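You operate a simulated robot arm through the tools that you are given. There is no shell and no other tool.

The job below is to be done with a simulated two-armed robot. You get a single attempt, and the scene is never put back.

JOB
Move the weight tile into the tile rail and clean the pillar shelf's dusty patch with gel.
Fine: switch the tile rail on at the pillar sockets; gel from the gel pad on the teal-striped wipe; put the wipe back. What is to be rubbed or washed off counts as gone when no trace of it is left.
Where things are to end (x, y in the base frame): weight tile within 0.06 m of [0.53, 0.53].

The check looks at the end state, three seconds after you hand in, the way a careful person would. Anything else that was tipped, shoved, dropped, spilled or broken makes it a failure.

ROBOT AND FRAMES
Two 7-joint arms with two-finger parallel grippers on one trunk, on a base that drives. Base frame: it is fixed to the floor where the robot stands at the start and does not move with it; the origin is under the middle of the robot, x ahead of it, y to its left, z up. Readings come in m, rad, newtons and seconds.
The left shoulder is at the start at [-0.092, 0.119, 0.825], the right one opposite. With the tool pointing down near the work surface each hand reaches from about 0.16 to 0.58 m from the robot's upright axis, wherever it stands, measured 20 degrees to its own side. Places, roughly: aux switch [0.8, 0.1, 1.3]; base switch [0.7, 0.1, 1.3]; channel of the tile rail [0.4, 0.5, 1]; gel pad [0.6, 0.6, 0.8]; rail switch [0.6, 0, 1.3]; shelf dust [0.3, 0.6, 0.7]. Payload 3.43 kg a hand.
The TCP of each hand is the grasp point between the finger pads, 0.03 m short of the fingertips. In the tool frame z runs along the fingers and y along their closing line. Largest opening 0.094 m; finger width 0.028, thickness 0.01; the body of the gripper, 0.05 by 0.096 m, starts 0.055 m behind the TCP.
Orientation is told as [roll, pitch, yaw] about the base's x, y, z axes, in that order, counted from this pose: with the fingers straight down and closing along the base's y, the tool's x points along the base's -x, its y along +y and its z along -z.

CONTROLS
- The arms move only by the tool nudge_tool. It takes "left_series", "right_series" or both (then of equal length, played together; a hand with none holds still); each is text: rows parted by semicolons, each of 7 numbers parted by spaces: the shift along the tool's x, y, z in m, then the turn, a rotation vector about the tool's x, y, z in rad, then the gripper command, from -1 (fully open) to 1 (shut), values between in proportion. In form: tx ty tz wx wy wz fingers; .... A call has 1 to 20 rows; each row is the pose to reach, as a shift and turn from the pose commanded when the call began, along the tool's axes at that moment. Rows are played at 5 a second. More than 0.05 m and 0.15 rad between two rows, or a gripper value outside its range, and nothing of the call is played. Where a pose cannot be reached the arm comes as near as it can. A force on the tool above 80 N (or 10 N above the force at the start of the call, whichever is more), or a blocked arm, ends the call early, and 0.2 s more pass. Each finger travels about 0.153 m/s and halts on what it meets, pressing with about 28 N; the grip force reading is that of the motor and also rises with nothing between the fingers. The clock runs only during rows and for 0.2 s after the last one: add rows that repeat a pose to give the fingers time. It gives the time, the measured TCP pose, the force on the tool (base axes), the opening and the grip force at its end, in the units of the frame above (readings bear some noise), with the torque about the TCP (base axes, N m) and any sound that the robot's microphone picked up.
- Cameras (640 x 400 px; columns grow to the right, rows downward): "scene" is now at [0.0257, 0.0312, 1.5597]; the picture's right is [0.47, -0.88, 0.00], its down [-0.58, -0.31, -0.75] and it looks along [0.66, 0.36, -0.66] (base axes); focal length 276 px, centre (320, 200). "left" rides on the left gripper at [0.076, -0.014, -0.102] in its tool frame; the picture's right is [0.18, 0.98, 0.00], its down [-0.75, 0.14, -0.64] and it looks along [-0.63, 0.12, 0.77] (tool axes); focal length 243 px, centre (320, 200). "right" rides on the right gripper at [0.076, 0.014, -0.102] in its tool frame; the picture's right is [-0.18, 0.98, 0.00], its down [-0.75, -0.14, -0.64] and it looks along [-0.63, -0.12, 0.77] (tool axes); focal length 243 px, centre (320, 200). There is no depth. A picture from a camera that has moved, and an enlarged one, comes with that camera's place and axes in the base frame and with its lens. The place of the scene camera against the robot may be out by one fixed shift of up to 0.025 m in any direction.
- camera(camera): a new picture of that camera. It takes no simulated time.
- move_column(by): slides the trunk up (or, below 0, down) by that many m; the arms and the scene camera ride with it, the base frame stays. It gives what a move gives, with no picture.
- roll_base(legs): drives the robot by 1 to 6 legs, each [ahead, left, turn to the left] in m, m and rad, along the robot's own axes; the way and the turn of a leg run together, so that a leg with both is an arc; at most 1.5 m and 3.142 rad a leg. The arms and the cameras ride along, it lands a little off, and it stops where it bumps. It gives what a move gives.
- aim_head(pan, tilt): turns the head with the scene camera to pan (to the left, within 2.496 rad either way) and tilt (down, from -0.506 to 1.204), counted from straight ahead of the robot. It gives what a move gives.
- inspect(camera, box): a new picture of the part [left, top, right, bottom] of that camera's present view, enlarged. It takes no simulated time.
- sign_off(): hands the job in; it is judged then, once.

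Nothing tells you exact positions but the pictures and the camera data. Unless the task says otherwise, let go and move clear before handing in.

The tools are called after "Call:" as a command line: name --argument value ..., lists and objects as JSON in quotes. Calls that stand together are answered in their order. nudge_tool: Moves the arms, as the interface text tells. Its arguments: {"type":"object","properties":{"left_series":{"type":"string"},"right_series":{"type":"string"}},"required":[]} The other tools are called the same way: move_column (by) slides the trunk up or down; roll_base (legs) drives the base; aim_head (pan, tilt) turns the head that bears the scene camera; camera (camera) takes a picture; inspect (camera, box) takes an enlarged picture of a part of a camera's view; sign_off () hands the job in.

At the start:

```text
t: 0.0
left_tool_pos: [0.2266, 0.2846, 0.9997]
left_orientation: [-0.001, 0.0, 0.0]
left_ft_force: [0.1, 0.9, -0.2]
left_moment: [-0.01, 0.01, -0.04]
left_gripper_width: 0.0938
left_grasp_force: 0.1
right_tool_pos: [0.2955, 0.0168, 1.1512]
right_orientation: [-0.001, 0.0, 0.002]
right_ft_force: [0.9, 0.3, 0.7]
right_moment: [0.02, -0.03, 0.01]
right_gripper_width: 0.0939
right_grasp_force: 0.0
trunk travel left (down, up): [-0.25, 0.085]
robot x, y, heading: [0.002, -0.0018, -0.001]
head pan, tilt: [0.492, 0.719]
```

scene: 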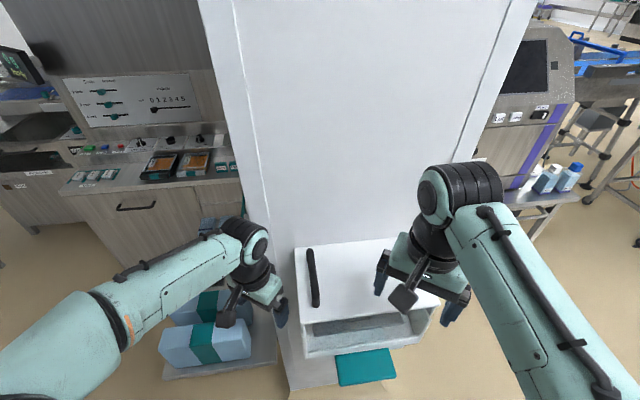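
right: 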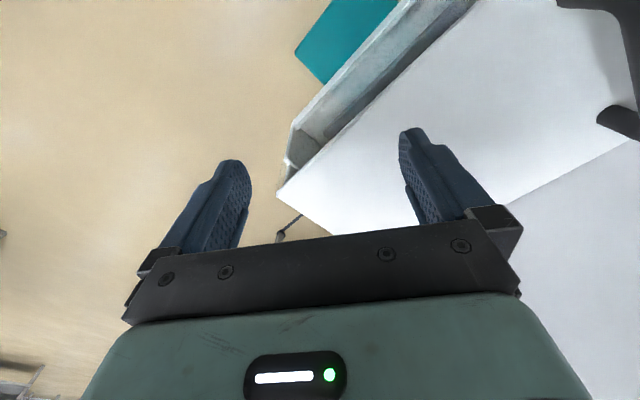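
left: 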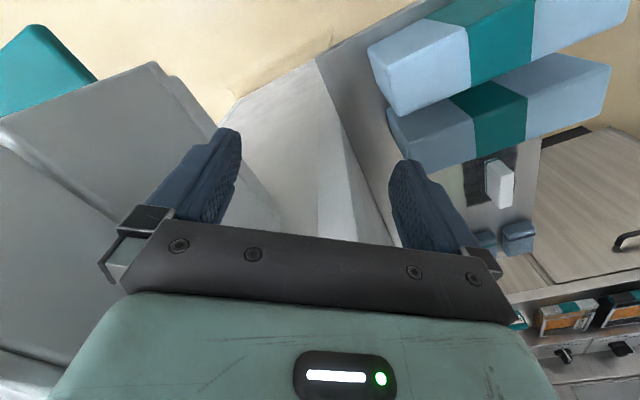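

I see a white pillar with a shelf ahead, wrapped teal-striped parcels or wipes on the left, and a panel with sliders further back. I need a better look around before I place anything, so I'll take pictures first.

Call:
camera --camera "scene"

Call:
inspect --camera "scene" --box '[140, 180, 300, 400]'

Call:
inspect --camera "left" --box '[340, 0, 640, 200]'

Call:
inspect --camera "scene" --box '[280, 220, 480, 400]'

```text
taken
camera scene: at [0.0257, 0.0312, 1.5597], right [0.47, -0.88, 0.0], down [-0.58, -0.31, -0.75], along [0.66, 0.36, -0.66], focal length 276 px, centre (320, 200)
```

scene: 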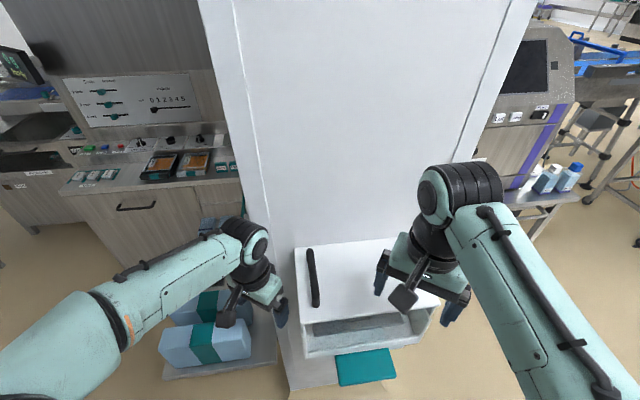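

```text
1.82 times, centred on (220, 290) of scene
camera zoom: at [0.0257, 0.0312, 1.5597], right [0.47, -0.88, 0.0], down [-0.58, -0.31, -0.75], along [0.66, 0.36, -0.66], focal length 502 px, centre (502, 36)
```

zoom: 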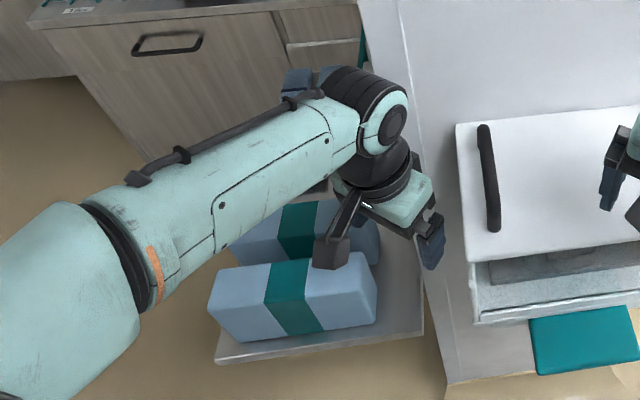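

```text
2.00 times, centred on (490, 100) of left
camera zoom: at [0.1494, 0.2702, 1.1029], right [-0.18, 0.98, 0.0], down [0.75, 0.14, 0.64], along [0.63, 0.12, -0.77], focal length 485 px, centre (-20, 400)
```

zoom: 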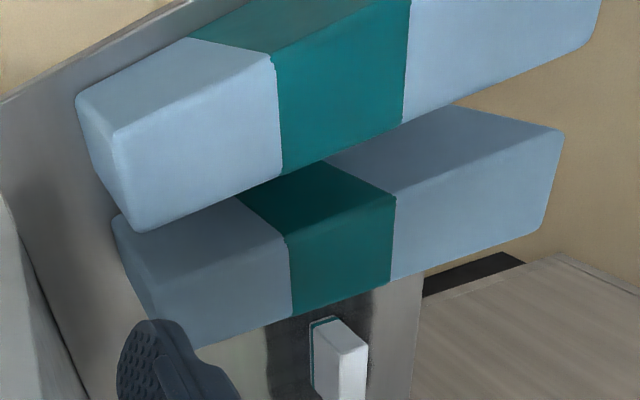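

```text
2.22 times, centred on (380, 310) of scene
camera zoom: at [0.0257, 0.0312, 1.5597], right [0.47, -0.88, 0.0], down [-0.58, -0.31, -0.75], along [0.66, 0.36, -0.66], focal length 614 px, centre (187, -44)
```

zoom: 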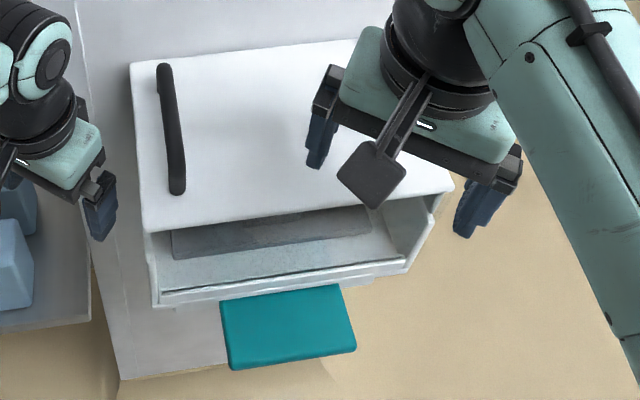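

The left-hand picture shows two striped blocks on a low shelf at the pillar's left side. Behind them are a dark patch and a small white item. I'll turn the head to look left and then right.

Call:
aim_head --pan 0.95 --tilt 0.75

Call:
camera --camera "scene"

Call:
aim_head --pan 0.0 --tilt 0.4

Call:
camera --camera "scene"

Call:
aim_head --pan 0.6 --tilt 1.1

Call:
camera --camera "scene"

```text
t: 0.9
left_tool_pos: [0.2261, 0.286, 0.9995]
left_orientation: [0.0, 0.001, -0.001]
left_ft_force: [-0.2, -0.1, 1.1]
left_moment: [0.02, -0.01, -0.03]
left_gripper_width: 0.094
left_grasp_force: 0.1
right_tool_pos: [0.2959, 0.0171, 1.1505]
right_orientation: [0.0, 0.001, -0.001]
right_ft_force: [0.3, 0.6, 0.3]
right_moment: [0.02, -0.02, -0.01]
right_gripper_width: 0.094
right_grasp_force: 0.1
trunk travel left (down, up): [-0.25, 0.085]
robot x, y, heading: [-0.0008, 0.0012, 0.002]
head pan, tilt: [0.949, 0.75]
```

```text
taken
camera scene: at [-0.0001, 0.0587, 1.5571], right [0.81, -0.58, 0.0], down [-0.4, -0.55, -0.73], along [0.43, 0.59, -0.68], focal length 276 px, centre (320, 200)
```

scene: 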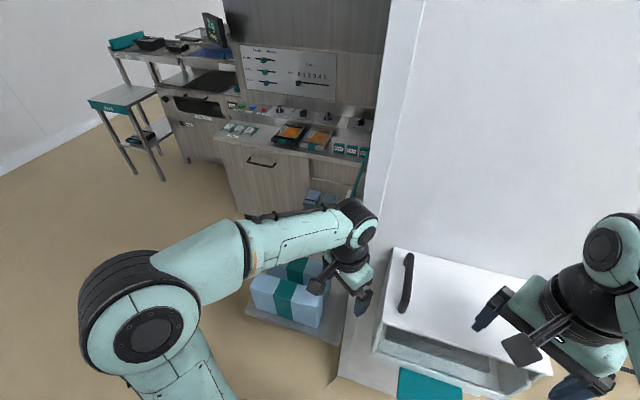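

```text
t: 2.1
left_tool_pos: [0.2257, 0.284, 0.9998]
left_orientation: [0.0, 0.0, 0.0]
left_ft_force: [0.8, 0.5, 0.1]
left_moment: [-0.01, 0.02, -0.01]
left_gripper_width: 0.0939
left_grasp_force: 0.1
right_tool_pos: [0.2974, 0.017, 1.1511]
right_orientation: [0.0, -0.001, 0.002]
right_ft_force: [0.1, 0.1, -0.1]
right_moment: [0.0, 0.03, -0.05]
right_gripper_width: 0.094
right_grasp_force: 0.1
trunk travel left (down, up): [-0.25, 0.085]
robot x, y, heading: [0.0001, 0.0003, -0.003]
head pan, tilt: [0.0, 0.4]
```

```text
taken
camera scene: at [0.0442, -0.0085, 1.5882], right [0.0, -1.0, 0.0], down [-0.39, 0.0, -0.92], along [0.92, 0.0, -0.39], focal length 276 px, centre (320, 200)
```

scene: 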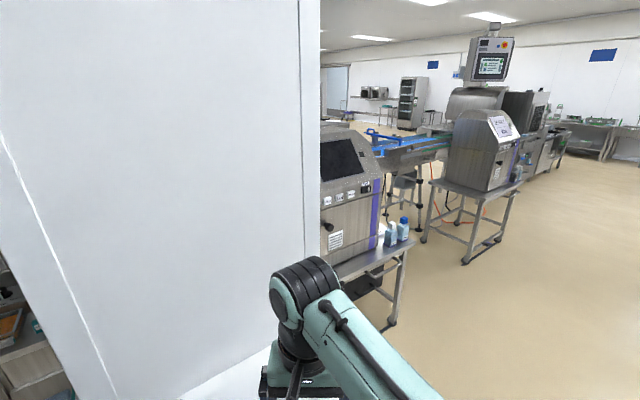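

```text
t: 3.2
left_tool_pos: [0.2254, 0.2845, 0.9999]
left_orientation: [-0.001, 0.0, -0.001]
left_ft_force: [-0.2, -0.3, 0.3]
left_moment: [0.01, -0.03, 0.02]
left_gripper_width: 0.0941
left_grasp_force: 0.0
right_tool_pos: [0.2974, 0.0174, 1.149]
right_orientation: [0.0, -0.001, 0.0]
right_ft_force: [-0.1, 0.4, -0.3]
right_moment: [-0.01, 0.01, 0.02]
right_gripper_width: 0.094
right_grasp_force: 0.0
trunk travel left (down, up): [-0.25, 0.085]
robot x, y, heading: [-0.0026, -0.0028, -0.003]
head pan, tilt: [0.6, 1.1]
```

```text
taken
camera scene: at [0.0038, 0.027, 1.5314], right [0.56, -0.83, 0.0], down [-0.74, -0.5, -0.45], along [0.38, 0.26, -0.89], focal length 276 px, centre (320, 200)
```

scene: 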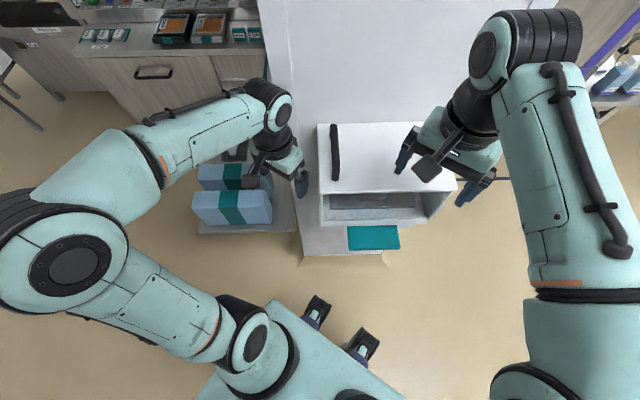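

The left arm hides the pillar's left side, where the tile rail, shelf and gel pad should be. I'll raise that arm, pull it back to the left, and look again.

Call:
nudge_tool --left_series "0.02 0.0 -0.04 0 0 0 -1; 0.04 0.0 -0.08 0 0 0 -1; 0.06 0.01 -0.12 0 0 0 -1; 0.08 0.03 -0.15 0 0 0 -1; 0.1 0.05 -0.18 0 0 0 -1; 0.12 0.08 -0.2 0 0 0 -1; 0.14 0.11 -0.2 0 0 0 -1; 0.16 0.14 -0.2 0 0 0 -1"

Call:
camera --camera "left"

Call:
camera --camera "scene"

```text
t: 5.0
left_tool_pos: [0.0667, 0.4263, 1.2004]
left_orientation: [0.0, -0.001, 0.0]
left_ft_force: [0.3, -0.3, 0.7]
left_moment: [0.0, 0.0, 0.01]
left_gripper_width: 0.0942
left_grasp_force: 0.0
right_tool_pos: [0.2959, 0.0177, 1.1498]
right_orientation: [0.001, 0.001, -0.001]
right_ft_force: [-0.3, -0.2, 0.3]
right_moment: [0.02, 0.03, 0.02]
right_gripper_width: 0.0942
right_grasp_force: 0.0
trunk travel left (down, up): [-0.25, 0.085]
robot x, y, heading: [-0.0045, 0.0002, 0.001]
head pan, tilt: [0.6, 1.1]
```

```text
taken
camera left: at [-0.01, 0.4119, 1.3033], right [-0.18, 0.98, 0.0], down [0.75, 0.14, 0.64], along [0.63, 0.12, -0.77], focal length 243 px, centre (320, 200)
```

left: 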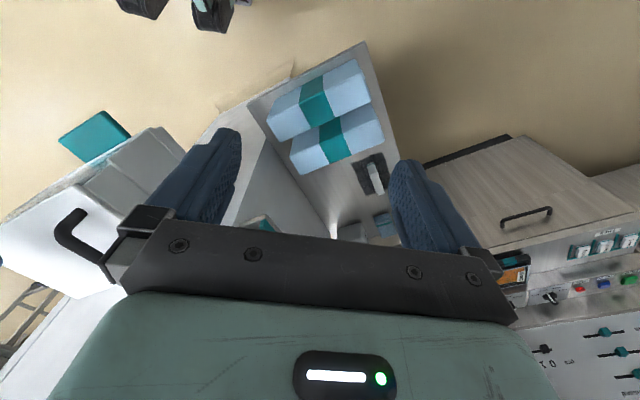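

```text
taken
camera scene: at [0.0034, 0.0276, 1.5313], right [0.56, -0.83, 0.0], down [-0.74, -0.5, -0.45], along [0.37, 0.26, -0.89], focal length 276 px, centre (320, 200)
```

scene: 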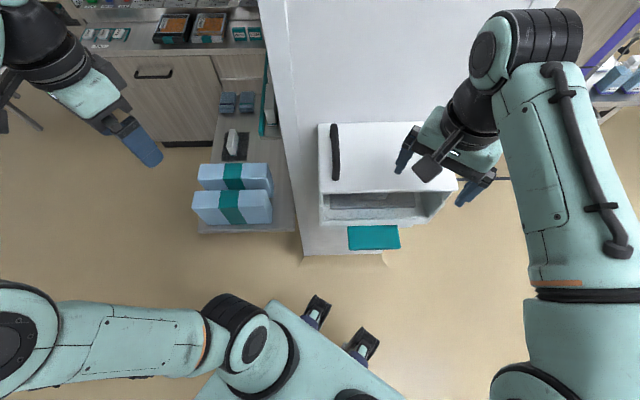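

With the arm clear, the shelf shows two blocks, a dark square with a pale object on it, and two blue-grey items. A teal-edged fixture sits on the pillar's left face. I'll enlarge that area.

Call:
inspect --camera "scene" --box '[190, 50, 310, 125]'

Call:
inspect --camera "scene" --box '[180, 90, 308, 250]'

Call:
inspect --camera "left" --box '[220, 30, 420, 270]'

```text
5.33 times, centred on (250, 88) of scene
camera zoom: at [0.0034, 0.0276, 1.5313], right [0.56, -0.83, 0.0], down [-0.74, -0.5, -0.45], along [0.37, 0.26, -0.89], focal length 1473 px, centre (693, 800)
```

zoom: 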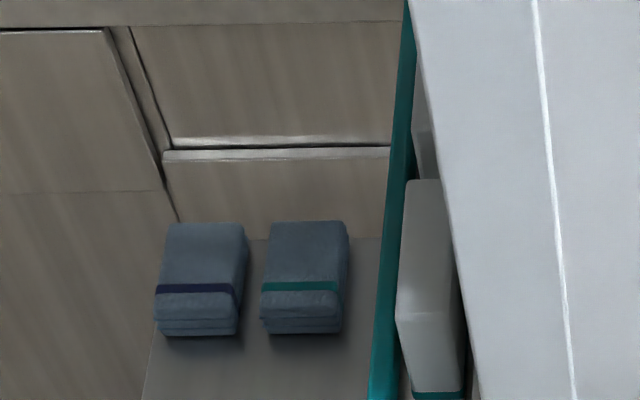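

```text
2.50 times, centred on (244, 170) of scene
camera zoom: at [0.0034, 0.0276, 1.5313], right [0.56, -0.83, 0.0], down [-0.74, -0.5, -0.45], along [0.37, 0.26, -0.89], focal length 690 px, centre (510, 275)
```

zoom: 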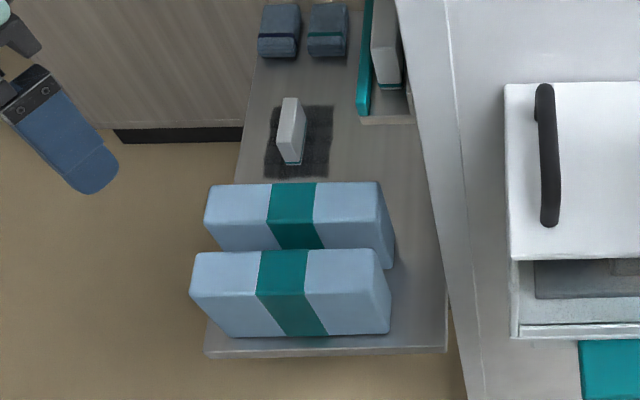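

```text
1.67 times, centred on (320, 150) of left
camera zoom: at [-0.01, 0.4119, 1.3033], right [-0.18, 0.98, 0.0], down [0.75, 0.14, 0.64], along [0.63, 0.12, -0.77], focal length 404 px, centre (320, 283)
```

zoom: 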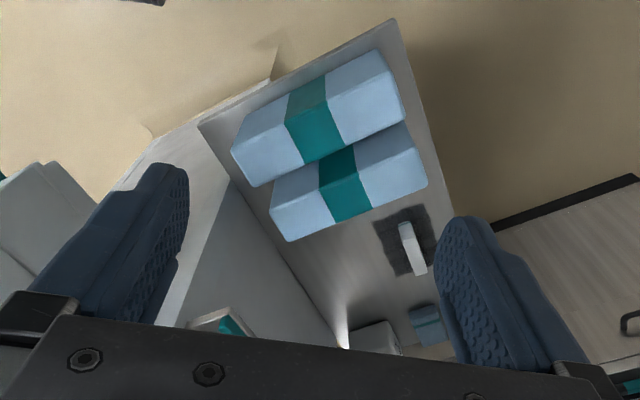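

The white tile stands on the dark dusty patch of the low shelf. The two folded wipes, one navy-striped and one teal-striped, are at the far end, and the rail with its teal flange runs along the pillar's left face. The gel pad is hidden and the switches should be on the right face, so I'll check the floor around and behind the robot before driving.

Call:
aim_head --pan 2.4 --tilt 0.6

Call:
camera --camera "scene"

Call:
aim_head --pan -2.4 --tilt 0.6

Call:
camera --camera "scene"

Call:
aim_head --pan -0.9 --tilt 0.6

Call:
camera --camera "scene"

Call:
aim_head --pan 1.3 --tilt 0.6

Call:
camera --camera "scene"

```text
t: 6.8
left_tool_pos: [0.0674, 0.425, 1.1997]
left_orientation: [0.0, 0.0, -0.001]
left_ft_force: [0.7, 0.7, -0.5]
left_moment: [0.0, 0.0, -0.01]
left_gripper_width: 0.094
left_grasp_force: 0.0
right_tool_pos: [0.2968, 0.0171, 1.1504]
right_orientation: [0.0, -0.001, 0.0]
right_ft_force: [0.1, 0.4, -0.3]
right_moment: [-0.03, -0.01, -0.04]
right_gripper_width: 0.0939
right_grasp_force: 0.1
trunk travel left (down, up): [-0.25, 0.085]
robot x, y, heading: [0.002, 0.0003, -0.001]
head pan, tilt: [2.4, 0.6]
```

```text
taken
camera scene: at [-0.1135, 0.0512, 1.5699], right [0.68, 0.74, 0.0], down [0.42, -0.38, -0.82], along [-0.61, 0.56, -0.57], focal length 276 px, centre (320, 200)
```

scene: 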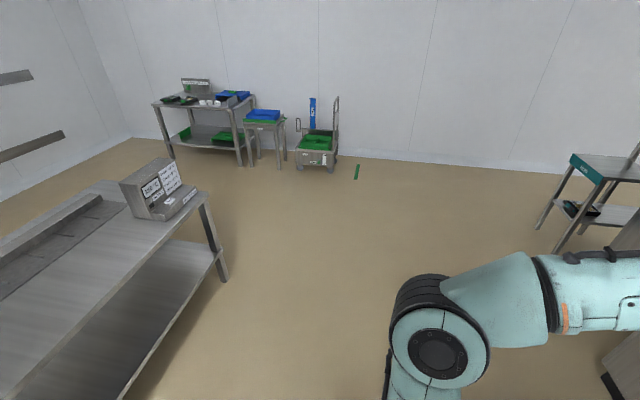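

```text
t: 10.6
left_tool_pos: [0.0667, 0.4255, 1.2007]
left_orientation: [0.0, 0.0, 0.0]
left_ft_force: [0.2, -0.4, 0.0]
left_moment: [0.0, 0.02, 0.01]
left_gripper_width: 0.0938
left_grasp_force: 0.0
right_tool_pos: [0.2958, 0.0187, 1.1501]
right_orientation: [0.0, -0.001, 0.0]
right_ft_force: [-1.1, -0.4, 0.1]
right_moment: [0.04, 0.02, 0.04]
right_gripper_width: 0.0938
right_grasp_force: 0.1
trunk travel left (down, up): [-0.25, 0.085]
robot x, y, heading: [-0.0014, -0.0016, -0.003]
head pan, tilt: [-2.4, 0.6]
```

```text
taken
camera scene: at [-0.1136, -0.0683, 1.57], right [-0.68, 0.74, 0.0], down [0.42, 0.38, -0.83], along [-0.61, -0.56, -0.56], focal length 276 px, centre (320, 200)
```

scene: 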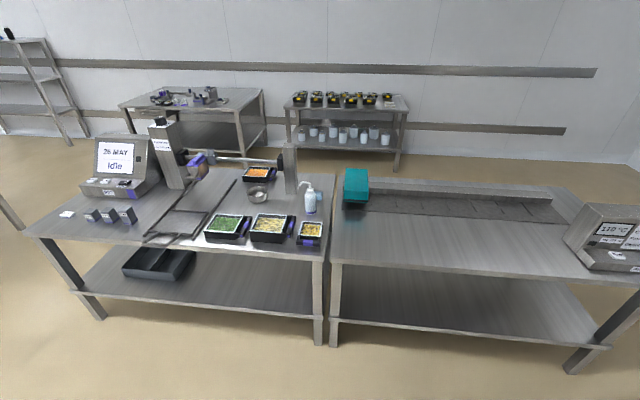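

```text
t: 12.2
left_tool_pos: [0.0671, 0.4254, 1.2005]
left_orientation: [0.0, 0.001, 0.0]
left_ft_force: [-0.1, 0.3, -0.1]
left_moment: [-0.02, -0.03, 0.0]
left_gripper_width: 0.0937
left_grasp_force: 0.1
right_tool_pos: [0.2971, 0.018, 1.1497]
right_orientation: [-0.001, -0.002, 0.0]
right_ft_force: [-1.2, 0.4, 0.1]
right_moment: [0.01, -0.02, 0.0]
right_gripper_width: 0.0937
right_grasp_force: 0.1
trunk travel left (down, up): [-0.25, 0.085]
robot x, y, heading: [0.0021, -0.0005, -0.004]
head pan, tilt: [-0.901, 0.6]
```

```text
taken
camera scene: at [0.0064, -0.0779, 1.57], right [-0.78, -0.62, 0.0], down [-0.35, 0.44, -0.83], along [0.51, -0.65, -0.56], focal length 276 px, centre (320, 200)
```

scene: 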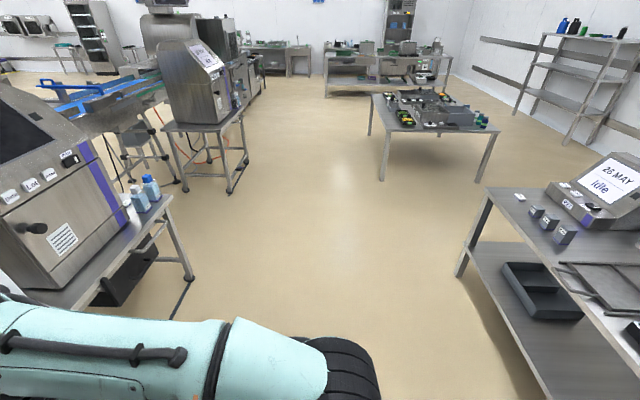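

```text
t: 14.3
left_tool_pos: [0.066, 0.4247, 1.2008]
left_orientation: [0.0, 0.0, -0.001]
left_ft_force: [0.2, 0.3, -0.3]
left_moment: [0.01, 0.03, 0.0]
left_gripper_width: 0.094
left_grasp_force: 0.0
right_tool_pos: [0.2964, 0.0171, 1.1502]
right_orientation: [-0.001, -0.002, 0.0]
right_ft_force: [-0.2, 0.2, 0.3]
right_moment: [-0.01, -0.03, 0.0]
right_gripper_width: 0.094
right_grasp_force: 0.1
trunk travel left (down, up): [-0.25, 0.085]
robot x, y, heading: [-0.0031, 0.0016, 0.003]
head pan, tilt: [1.3, 0.6]
```

```text
taken
camera scene: at [-0.0247, 0.0766, 1.57], right [0.96, -0.27, 0.0], down [-0.15, -0.54, -0.83], along [0.22, 0.8, -0.56], focal length 276 px, centre (320, 200)
```

scene: 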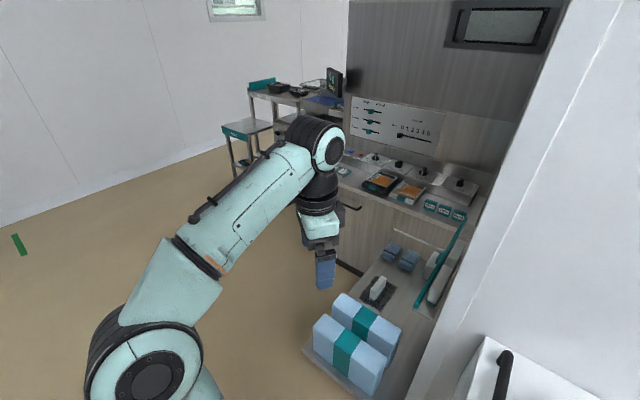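

The floor behind and to the left is clear. I'll back off, drive left along the open side, and turn slightly toward the pillar's left face so I can see the shelf, rail and gel pad properly.

Call:
roll_base --legs '[[-0.28, 0, 0], [0, 0.85, 0], [0.2, 0, 0], [0, 0, -0.25]]'

Call:
aim_head --pan -0.3 --tilt 0.8

Call:
camera --camera "scene"

Call:
camera --camera "right"

```text
t: 25.7
left_tool_pos: [0.0999, 1.2413, 1.2008]
left_orientation: [-0.001, 0.0, -0.265]
left_ft_force: [0.4, -0.2, -0.1]
left_moment: [0.0, -0.01, -0.02]
left_gripper_width: 0.0941
left_grasp_force: 0.1
right_tool_pos: [0.2131, 0.7879, 1.1505]
right_orientation: [0.001, 0.001, -0.266]
right_ft_force: [0.9, -0.2, -0.1]
right_moment: [0.0, -0.01, 0.0]
right_gripper_width: 0.0941
right_grasp_force: 0.0
trunk travel left (down, up): [-0.25, 0.085]
robot x, y, heading: [-0.077, 0.8466, -0.266]
head pan, tilt: [1.3, 0.6]
```

```text
t: 27.4
left_tool_pos: [0.0993, 1.2426, 1.2002]
left_orientation: [0.001, 0.0, -0.266]
left_ft_force: [0.1, -0.3, 0.8]
left_moment: [-0.01, -0.01, 0.02]
left_gripper_width: 0.0942
left_grasp_force: 0.0
right_tool_pos: [0.2142, 0.7873, 1.1507]
right_orientation: [0.001, 0.001, -0.267]
right_ft_force: [0.2, -0.1, 0.4]
right_moment: [0.01, 0.01, -0.02]
right_gripper_width: 0.0941
right_grasp_force: 0.0
trunk travel left (down, up): [-0.25, 0.085]
robot x, y, heading: [-0.0787, 0.8526, -0.265]
head pan, tilt: [-0.3, 0.799]
```

```text
taken
camera scene: at [-0.0559, 0.8079, 1.5531], right [-0.54, -0.84, 0.0], down [-0.61, 0.38, -0.7], along [0.59, -0.37, -0.72], focal length 276 px, centre (320, 200)
```

scene: 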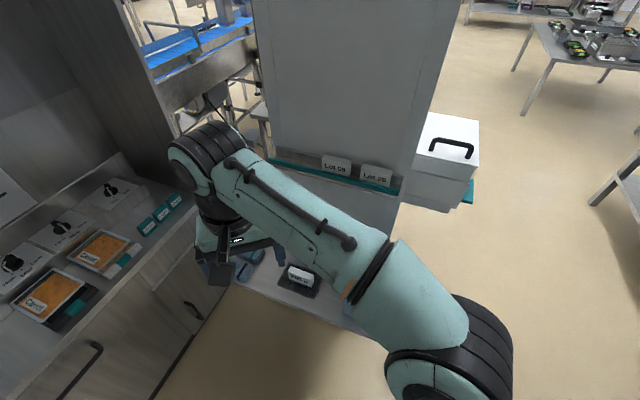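

```text
taken
camera right: at [0.1432, 0.8214, 1.2538], right [0.43, 0.9, 0.0], down [0.69, -0.33, 0.64], along [0.58, -0.28, -0.77], focal length 243 px, centre (320, 200)
```

right: 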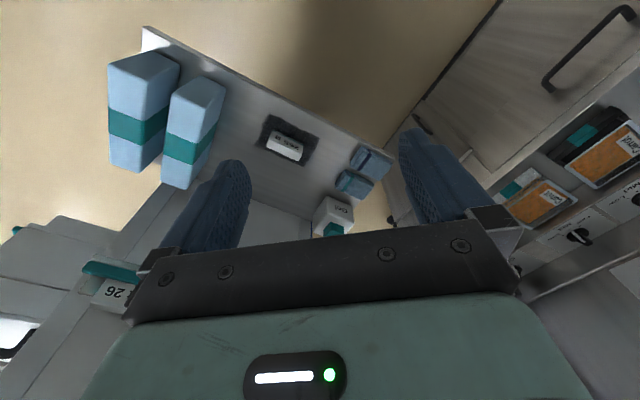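

The rail is a teal-fronted ledge on the pillar that already holds tiles marked "Lot 59" and "Lot 26". The marked tile lies on the dark dusty patch. I'll enlarge both views.

Call:
inspect --camera "right" --box '[230, 90, 400, 240]'

Call:
inspect --camera "scene" --box '[230, 120, 430, 320]'

Call:
inspect --camera "right" --box '[60, 20, 240, 320]'

```text
2.67 times, centred on (315, 165) of right
camera zoom: at [0.1432, 0.8214, 1.2538], right [0.43, 0.9, 0.0], down [0.69, -0.33, 0.64], along [0.58, -0.28, -0.77], focal length 647 px, centre (333, 293)
```

zoom: 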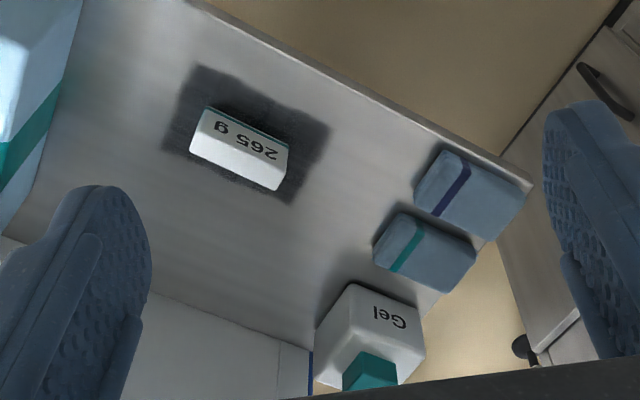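

```text
2.00 times, centred on (330, 220) of scene
camera zoom: at [-0.0559, 0.8079, 1.5531], right [-0.54, -0.84, 0.0], down [-0.61, 0.38, -0.7], along [0.59, -0.37, -0.72], focal length 552 px, centre (300, 160)
```

zoom: 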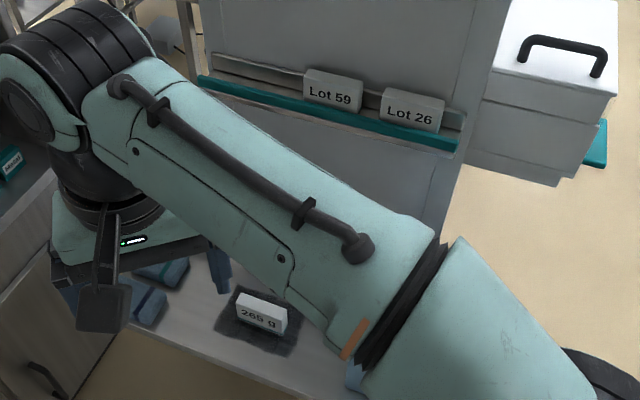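

```text
1.33 times, centred on (150, 170) of right
camera zoom: at [0.1432, 0.8214, 1.2538], right [0.43, 0.9, 0.0], down [0.69, -0.33, 0.64], along [0.58, -0.28, -0.77], focal length 324 px, centre (547, 240)
```

zoom: 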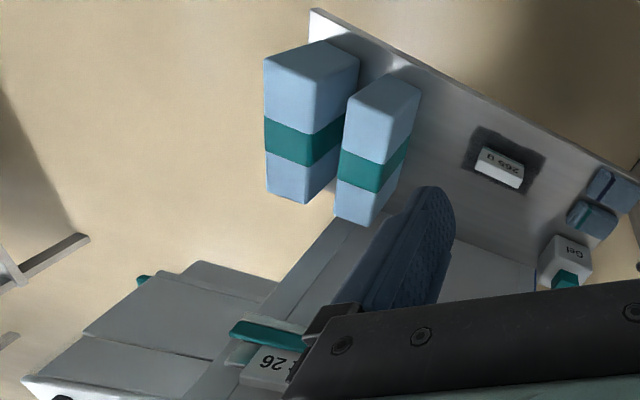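

The weight tile is marked "265 g" and sits on the dust near (0.36, 0.62, 0.72). The gel pad is the white box marked "Gel" at the shelf's far end, beside the teal-striped wipe. The free slot in the rail is past "Lot 59". I need to move closer, so first I'll look down at the robot's own footprint against the shelf.

Call:
aim_head --pan -0.3 --tilt 1.2

Call:
camera --camera "scene"

Call:
aim_head --pan -1.3 --tilt 1.2

Call:
camera --camera "scene"

Call:
camera --camera "left"

```text
t: 28.2
left_tool_pos: [0.099, 1.2412, 1.1998]
left_orientation: [0.0, 0.001, -0.266]
left_ft_force: [0.4, 0.0, -0.3]
left_moment: [-0.02, -0.01, 0.01]
left_gripper_width: 0.0939
left_grasp_force: 0.1
right_tool_pos: [0.2138, 0.788, 1.1508]
right_orientation: [-0.002, 0.0, -0.267]
right_ft_force: [-0.4, 0.0, 0.7]
right_moment: [-0.01, 0.0, 0.01]
right_gripper_width: 0.0937
right_grasp_force: 0.1
trunk travel left (down, up): [-0.25, 0.085]
robot x, y, heading: [-0.0742, 0.8494, -0.26]
head pan, tilt: [-0.3, 1.201]
```

```text
taken
camera scene: at [-0.0768, 0.821, 1.5254], right [-0.54, -0.84, 0.0], down [-0.79, 0.5, -0.36], along [0.31, -0.19, -0.93], focal length 276 px, centre (320, 200)
```

scene: 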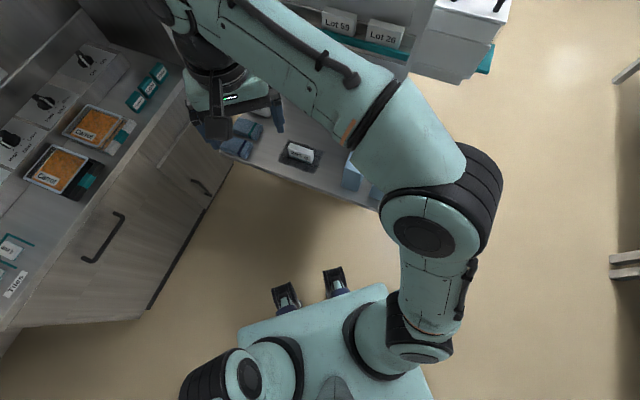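

```text
t: 29.5
left_tool_pos: [0.0993, 1.2415, 1.2008]
left_orientation: [-0.003, 0.0, -0.265]
left_ft_force: [-0.3, -0.1, 0.2]
left_moment: [0.0, 0.05, 0.03]
left_gripper_width: 0.0942
left_grasp_force: 0.0
right_tool_pos: [0.2144, 0.7876, 1.1505]
right_orientation: [0.0, -0.001, -0.266]
right_ft_force: [0.1, -0.3, -0.1]
right_moment: [-0.02, 0.03, -0.02]
right_gripper_width: 0.0937
right_grasp_force: 0.1
trunk travel left (down, up): [-0.25, 0.085]
robot x, y, heading: [-0.0809, 0.8484, -0.264]
head pan, tilt: [-1.3, 1.201]
```

```text
taken
camera scene: at [-0.1237, 0.7951, 1.5254], right [-1.0, -0.01, 0.0], down [-0.01, 0.93, -0.36], along [0.0, -0.36, -0.93], focal length 276 px, centre (320, 200)
```

scene: 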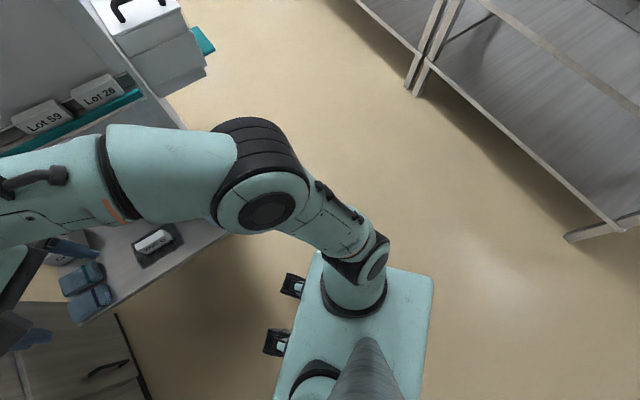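

```text
taken
camera left: at [0.0215, 1.2473, 1.3033], right [0.08, 1.0, 0.0], down [0.76, -0.06, 0.64], along [0.64, -0.05, -0.77], focal length 243 px, centre (320, 200)
```

left: 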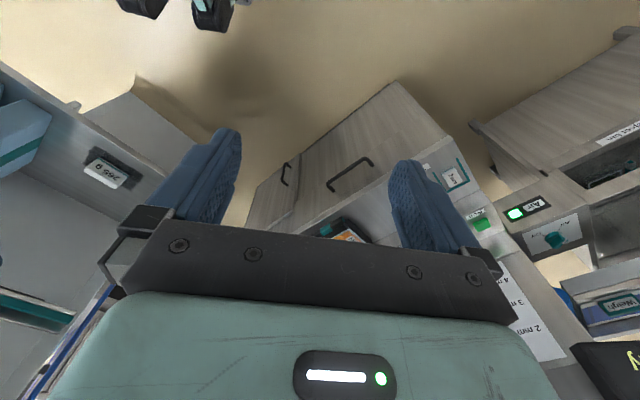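

The robot's body clears the shelf edge by enough to move in. I'll drive 0.175 m ahead so the tile, rail, wipe and gel pad all come within the right hand's reach, and then look again.

Call:
roll_base --legs '[[0.175, 0, 0]]'

Call:
camera --camera "right"

Call:
camera --camera "scene"

```text
t: 31.0
left_tool_pos: [0.2672, 1.1949, 1.1991]
left_orientation: [0.0, -0.001, -0.264]
left_ft_force: [0.7, 0.0, 0.0]
left_moment: [-0.02, 0.02, 0.01]
left_gripper_width: 0.0942
left_grasp_force: 0.0
right_tool_pos: [0.3814, 0.7401, 1.1504]
right_orientation: [0.001, 0.0, -0.266]
right_ft_force: [0.7, -1.2, -0.3]
right_moment: [0.0, -0.01, -0.04]
right_gripper_width: 0.0939
right_grasp_force: 0.0
trunk travel left (down, up): [-0.25, 0.085]
robot x, y, heading: [0.0905, 0.8023, -0.263]
head pan, tilt: [-1.3, 1.201]
```

```text
taken
camera right: at [0.311, 0.7757, 1.2538], right [0.43, 0.9, 0.0], down [0.69, -0.33, 0.64], along [0.58, -0.28, -0.77], focal length 243 px, centre (320, 200)
```

right: 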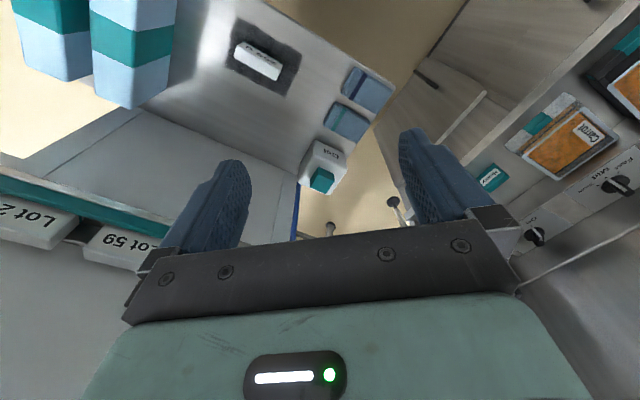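

```text
taken
camera scene: at [0.0443, 0.7495, 1.5253], right [-1.0, 0.0, 0.0], down [0.0, 0.93, -0.36], along [0.0, -0.36, -0.93], focal length 276 px, centre (320, 200)
```

scene: 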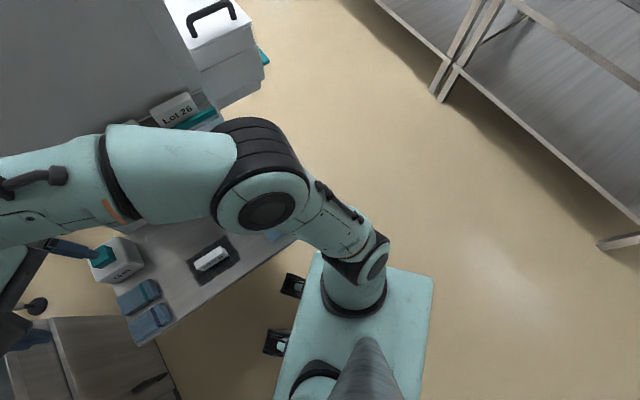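

The drive landed as planned, at about (0.09, 0.80) with heading −0.26. I'll take enlarged right-hand views of the tile, wipe, gel pad and rail so I can work out positions.

Call:
inspect --camera "right" --box '[210, 10, 410, 210]'

Call:
inspect --camera "right" --box '[0, 130, 200, 280]'

Call:
aim_head --pan -0.15 --tilt 0.9

Call:
camera --camera "scene"

```text
2.00 times, centred on (310, 110) of right
camera zoom: at [0.311, 0.7757, 1.2538], right [0.43, 0.9, 0.0], down [0.69, -0.33, 0.64], along [0.58, -0.28, -0.77], focal length 485 px, centre (340, 380)
```

zoom: 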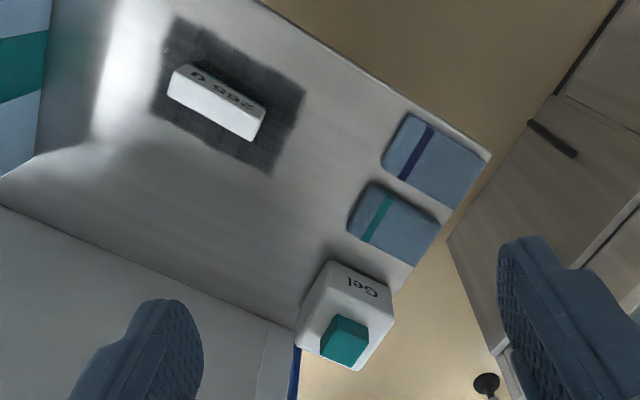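

```text
2.67 times, centred on (100, 205) of right
camera zoom: at [0.311, 0.7757, 1.2538], right [0.43, 0.9, 0.0], down [0.69, -0.33, 0.64], along [0.58, -0.28, -0.77], focal length 647 px, centre (907, 187)
```

zoom: 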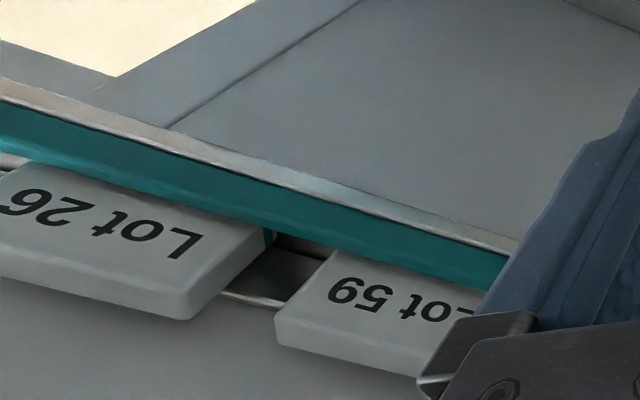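

```text
t: 32.4
left_tool_pos: [0.2651, 1.1969, 1.2011]
left_orientation: [0.0, 0.001, -0.266]
left_ft_force: [-0.1, 0.1, -0.4]
left_moment: [0.01, -0.01, 0.02]
left_gripper_width: 0.094
left_grasp_force: 0.0
right_tool_pos: [0.3806, 0.7418, 1.1508]
right_orientation: [0.0, 0.0, -0.266]
right_ft_force: [0.9, -1.0, 0.0]
right_moment: [0.02, -0.02, -0.01]
right_gripper_width: 0.0939
right_grasp_force: 0.1
trunk travel left (down, up): [-0.25, 0.085]
robot x, y, heading: [0.0899, 0.7987, -0.263]
head pan, tilt: [-0.15, 0.901]
```

```text
taken
camera scene: at [0.1124, 0.775, 1.5452], right [-0.4, -0.91, 0.0], down [-0.72, 0.32, -0.62], along [0.57, -0.25, -0.78], focal length 276 px, centre (320, 200)
```

scene: 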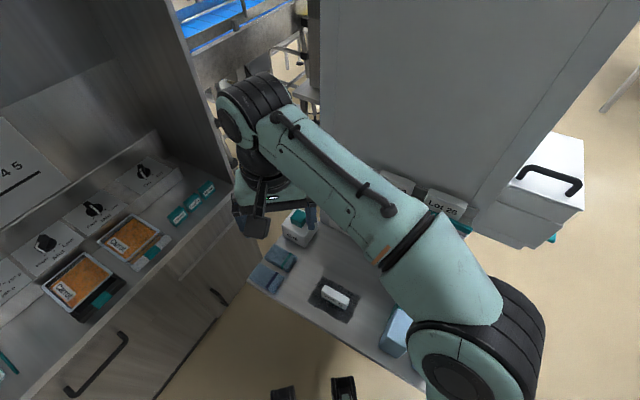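

The gel pad's teal top works out near (0.614, 0.635, 0.78). The weight tile stands upright with its label facing outward, its long side parallel to the pillar face. I'll swing the right hand round to face the pillar and look closely at the free part of the rail.

Call:
nudge_tool --right_series "-0.021 -0.0126 -0.0048 0 0 0.1145 -1; -0.042 -0.0252 -0.0097 0 0 0.229 -1; -0.063 -0.0378 -0.0145 0 0 0.3435 -1; -0.084 -0.0503 -0.0193 0 0 0.458 -1; -0.105 -0.0629 -0.0242 0 0 0.5725 -1; -0.126 -0.0755 -0.029 0 0 0.687 -1; -0.126 -0.0755 -0.029 0 0 0.687 -1"

Call:
camera --camera "right"

Call:
camera --camera "scene"

```text
t: 34.0
left_tool_pos: [0.2654, 1.1963, 1.2007]
left_orientation: [0.001, -0.003, -0.266]
left_ft_force: [0.0, 0.5, -0.3]
left_moment: [-0.01, -0.01, -0.02]
left_gripper_width: 0.0938
left_grasp_force: 0.0
right_tool_pos: [0.4105, 0.6676, 1.1799]
right_orientation: [0.005, -0.004, -0.908]
right_ft_force: [0.3, -0.3, -0.3]
right_moment: [0.03, -0.02, 0.02]
right_gripper_width: 0.094
right_grasp_force: 0.2
right hand out of reach, approached as far as the arm can: row 5, 6, 7
trunk travel left (down, up): [-0.25, 0.085]
robot x, y, heading: [0.093, 0.8025, -0.267]
head pan, tilt: [-0.15, 0.901]
```

```text
taken
camera right: at [0.3742, 0.7373, 1.2827], right [0.89, 0.46, 0.0], down [0.35, -0.68, 0.64], along [0.3, -0.57, -0.76], focal length 243 px, centre (320, 200)
```

right: 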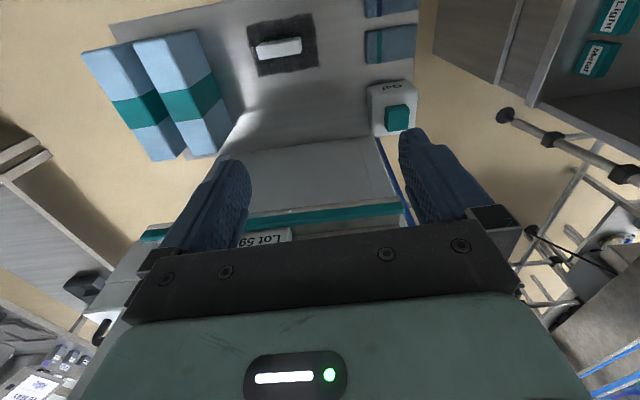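

```text
taken
camera scene: at [0.1103, 0.7748, 1.5452], right [-0.4, -0.91, 0.0], down [-0.72, 0.32, -0.62], along [0.57, -0.25, -0.78], focal length 276 px, centre (320, 200)
```

scene: 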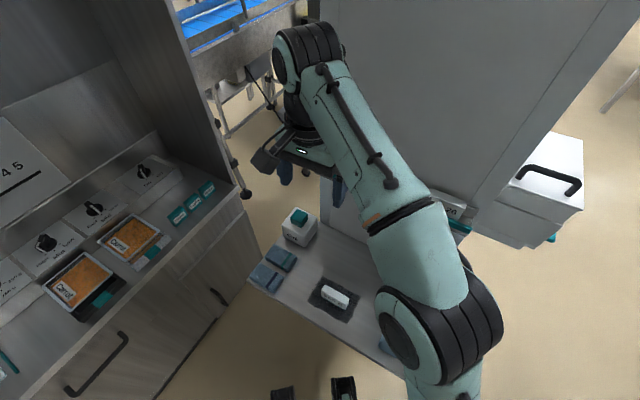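

The hand can't reach that far at this height, so I'll raise the trunk and come closer for the rail work. Meanwhile this view already shows the rail, Lot 59 and the gel pad, so I'll enlarge it for measuring.

Call:
inspect --camera "right" --box '[230, 180, 430, 260]'

Call:
inspect --camera "right" --box '[230, 0, 430, 150]'

Call:
inspect --camera "scene" --box '[240, 190, 380, 330]'

```text
3.20 times, centred on (330, 220) of right
camera zoom: at [0.3742, 0.7373, 1.2827], right [0.89, 0.46, 0.0], down [0.35, -0.68, 0.64], along [0.3, -0.57, -0.76], focal length 776 px, centre (288, 136)
```

zoom: 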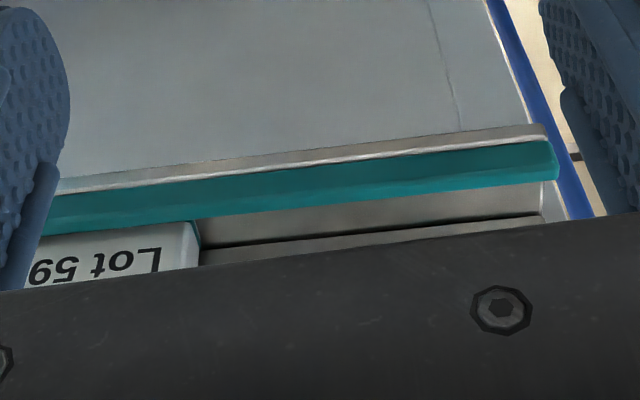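

```text
2.67 times, centred on (330, 75) of right
camera zoom: at [0.3742, 0.7373, 1.2827], right [0.89, 0.46, 0.0], down [0.35, -0.68, 0.64], along [0.3, -0.57, -0.76], focal length 647 px, centre (293, 533)
```

zoom: 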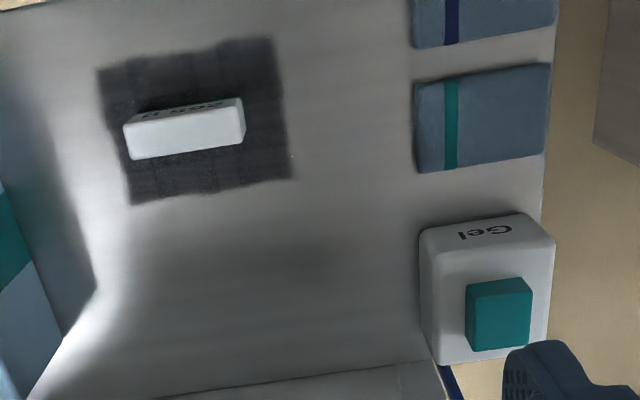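

```text
2.86 times, centred on (310, 260) of scene
camera zoom: at [0.1103, 0.7748, 1.5452], right [-0.4, -0.91, 0.0], down [-0.72, 0.32, -0.62], along [0.57, -0.25, -0.78], focal length 789 px, centre (349, 29)
```

zoom: 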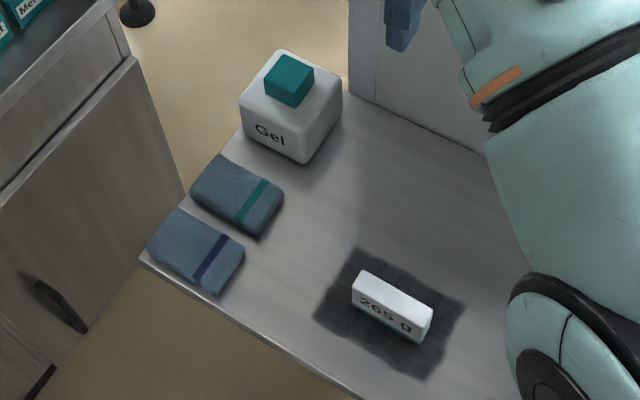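

The dust patch centres near (0.346, 0.634) at shelf height of about 0.715 and measures roughly 0.13 × 0.09 m. Next I'll raise the trunk, draw the right hand back and tilt it so its camera looks more level at the rail.

Call:
move_column --by 0.08

Call:
nudge_tool --right_series "0.02 0 0.01 0 -0.12 0 -1; 0.04 0 0.02 0 -0.24 0 -1; 0.06 0 0.03 0 -0.36 0 -1; 0.08 0 0.04 0 -0.48 0 -1; 0.1 0 0.05 0 -0.6 0 -1; 0.1 0 0.05 0 -0.6 0 -1"

Call:
camera --camera "right"

Call:
camera --camera "scene"

```text
t: 35.1
left_tool_pos: [0.2662, 1.196, 1.2791]
left_orientation: [-0.001, 0.0, -0.265]
left_ft_force: [-0.3, -0.6, -0.7]
left_moment: [-0.03, 0.01, 0.0]
left_gripper_width: 0.0939
left_grasp_force: 0.1
right_tool_pos: [0.4153, 0.6683, 1.2574]
right_orientation: [-0.001, 0.0, -0.952]
right_ft_force: [-0.8, 0.3, -1.1]
right_moment: [-0.02, -0.01, -0.03]
right_gripper_width: 0.094
right_grasp_force: 0.0
trunk travel left (down, up): [-0.33, 0.005]
robot x, y, heading: [0.0915, 0.8023, -0.264]
head pan, tilt: [-0.15, 0.901]
```

```text
t: 36.5
left_tool_pos: [0.2666, 1.195, 1.2813]
left_orientation: [-0.001, -0.001, -0.265]
left_ft_force: [0.4, -0.2, 0.1]
left_moment: [0.01, -0.02, 0.0]
left_gripper_width: 0.0941
left_grasp_force: 0.0
right_tool_pos: [0.3573, 0.7505, 1.2079]
right_orientation: [0.003, -0.602, -0.952]
right_ft_force: [-0.2, -0.1, 0.2]
right_moment: [-0.03, -0.01, 0.0]
right_gripper_width: 0.094
right_grasp_force: 0.1
trunk travel left (down, up): [-0.33, 0.005]
robot x, y, heading: [0.0915, 0.8024, -0.264]
head pan, tilt: [-0.15, 0.901]
```

```text
taken
camera right: at [0.2982, 0.8572, 1.2502], right [0.89, 0.45, 0.11], down [0.03, -0.29, 0.96], along [0.46, -0.85, -0.28], focal length 243 px, centre (320, 200)
```

right: 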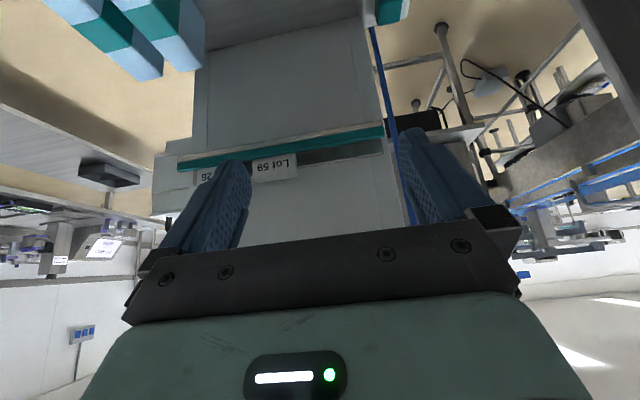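

```text
taken
camera scene: at [0.1117, 0.7748, 1.6307], right [-0.4, -0.91, 0.0], down [-0.72, 0.32, -0.62], along [0.57, -0.25, -0.78], focal length 276 px, centre (320, 200)
```

scene: 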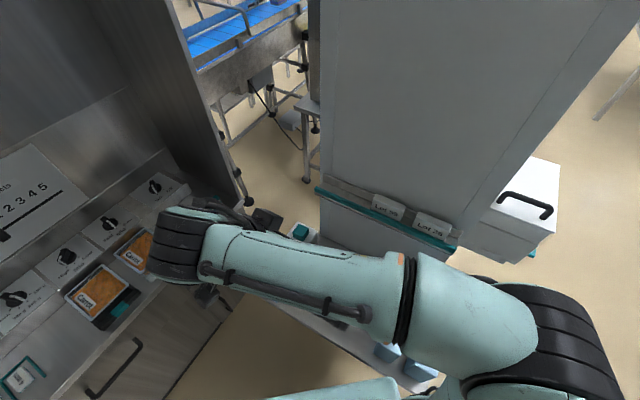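

Both cameras now show the whole rail. I'll enlarge those views to work out its cross-section and the free slot.

Call:
inspect --camera "scene" --box '[305, 170, 475, 270]'

Call:
inspect --camera "right" --box '[240, 110, 400, 200]'

Call:
inspect --camera "scene" --box '[310, 175, 390, 225]'

Call:
inspect --camera "scene" --box '[380, 190, 470, 255]'

```text
3.76 times, centred on (390, 220) of scene
camera zoom: at [0.1117, 0.7748, 1.6307], right [-0.4, -0.91, 0.0], down [-0.72, 0.32, -0.62], along [0.57, -0.25, -0.78], focal length 1040 px, centre (56, 125)
```

zoom: 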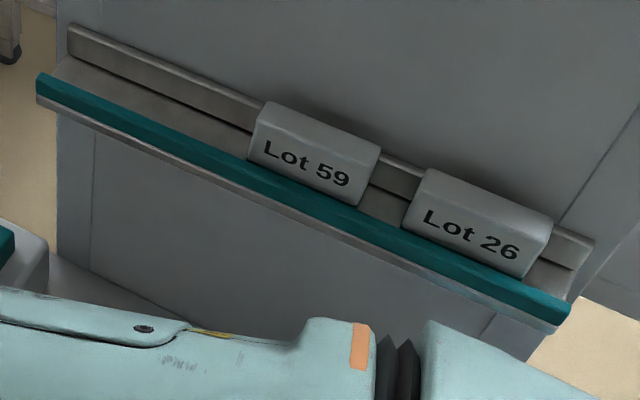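

```text
4.00 times, centred on (320, 155) of right
camera zoom: at [0.2982, 0.8572, 1.2502], right [0.89, 0.45, 0.11], down [0.03, -0.29, 0.96], along [0.46, -0.85, -0.28], focal length 970 px, centre (320, 380)
```

zoom: 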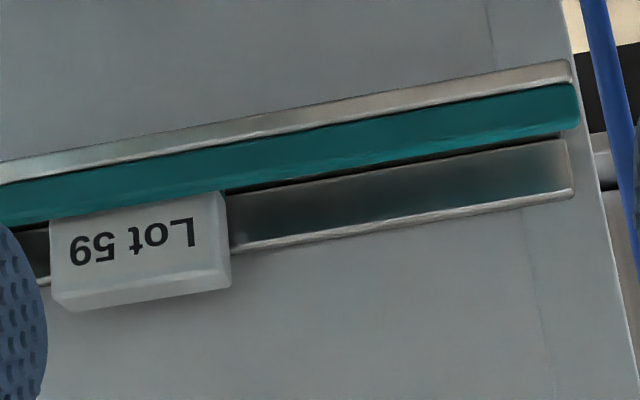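

```text
8.00 times, centred on (350, 200) of scene
camera zoom: at [0.1117, 0.7748, 1.6307], right [-0.4, -0.91, 0.0], down [-0.72, 0.32, -0.62], along [0.57, -0.25, -0.78], focal length 2209 px, centre (80, 200)
```

zoom: 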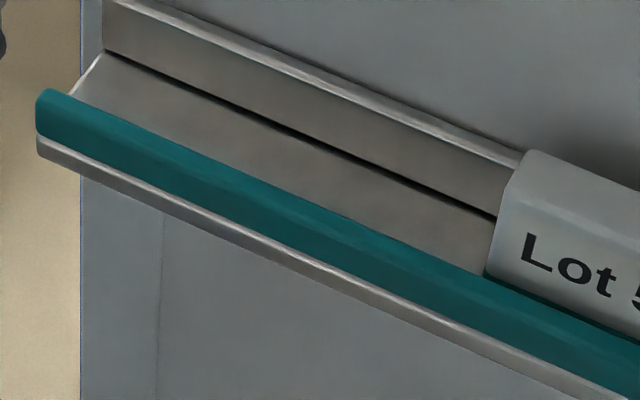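

```text
6.15 times, centred on (425, 222) of scene
camera zoom: at [0.1117, 0.7748, 1.6307], right [-0.4, -0.91, 0.0], down [-0.72, 0.32, -0.62], along [0.57, -0.25, -0.78], focal length 1700 px, centre (-326, 62)
```

zoom: 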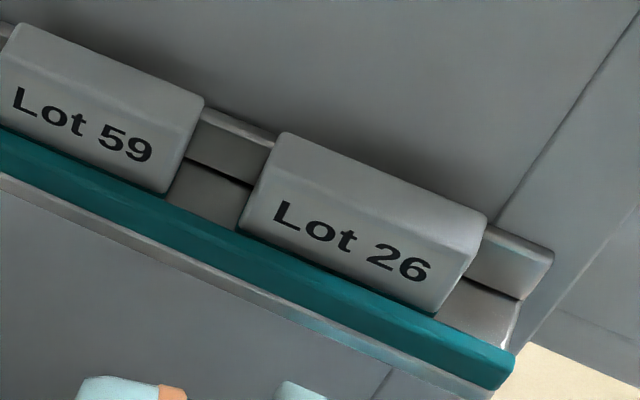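

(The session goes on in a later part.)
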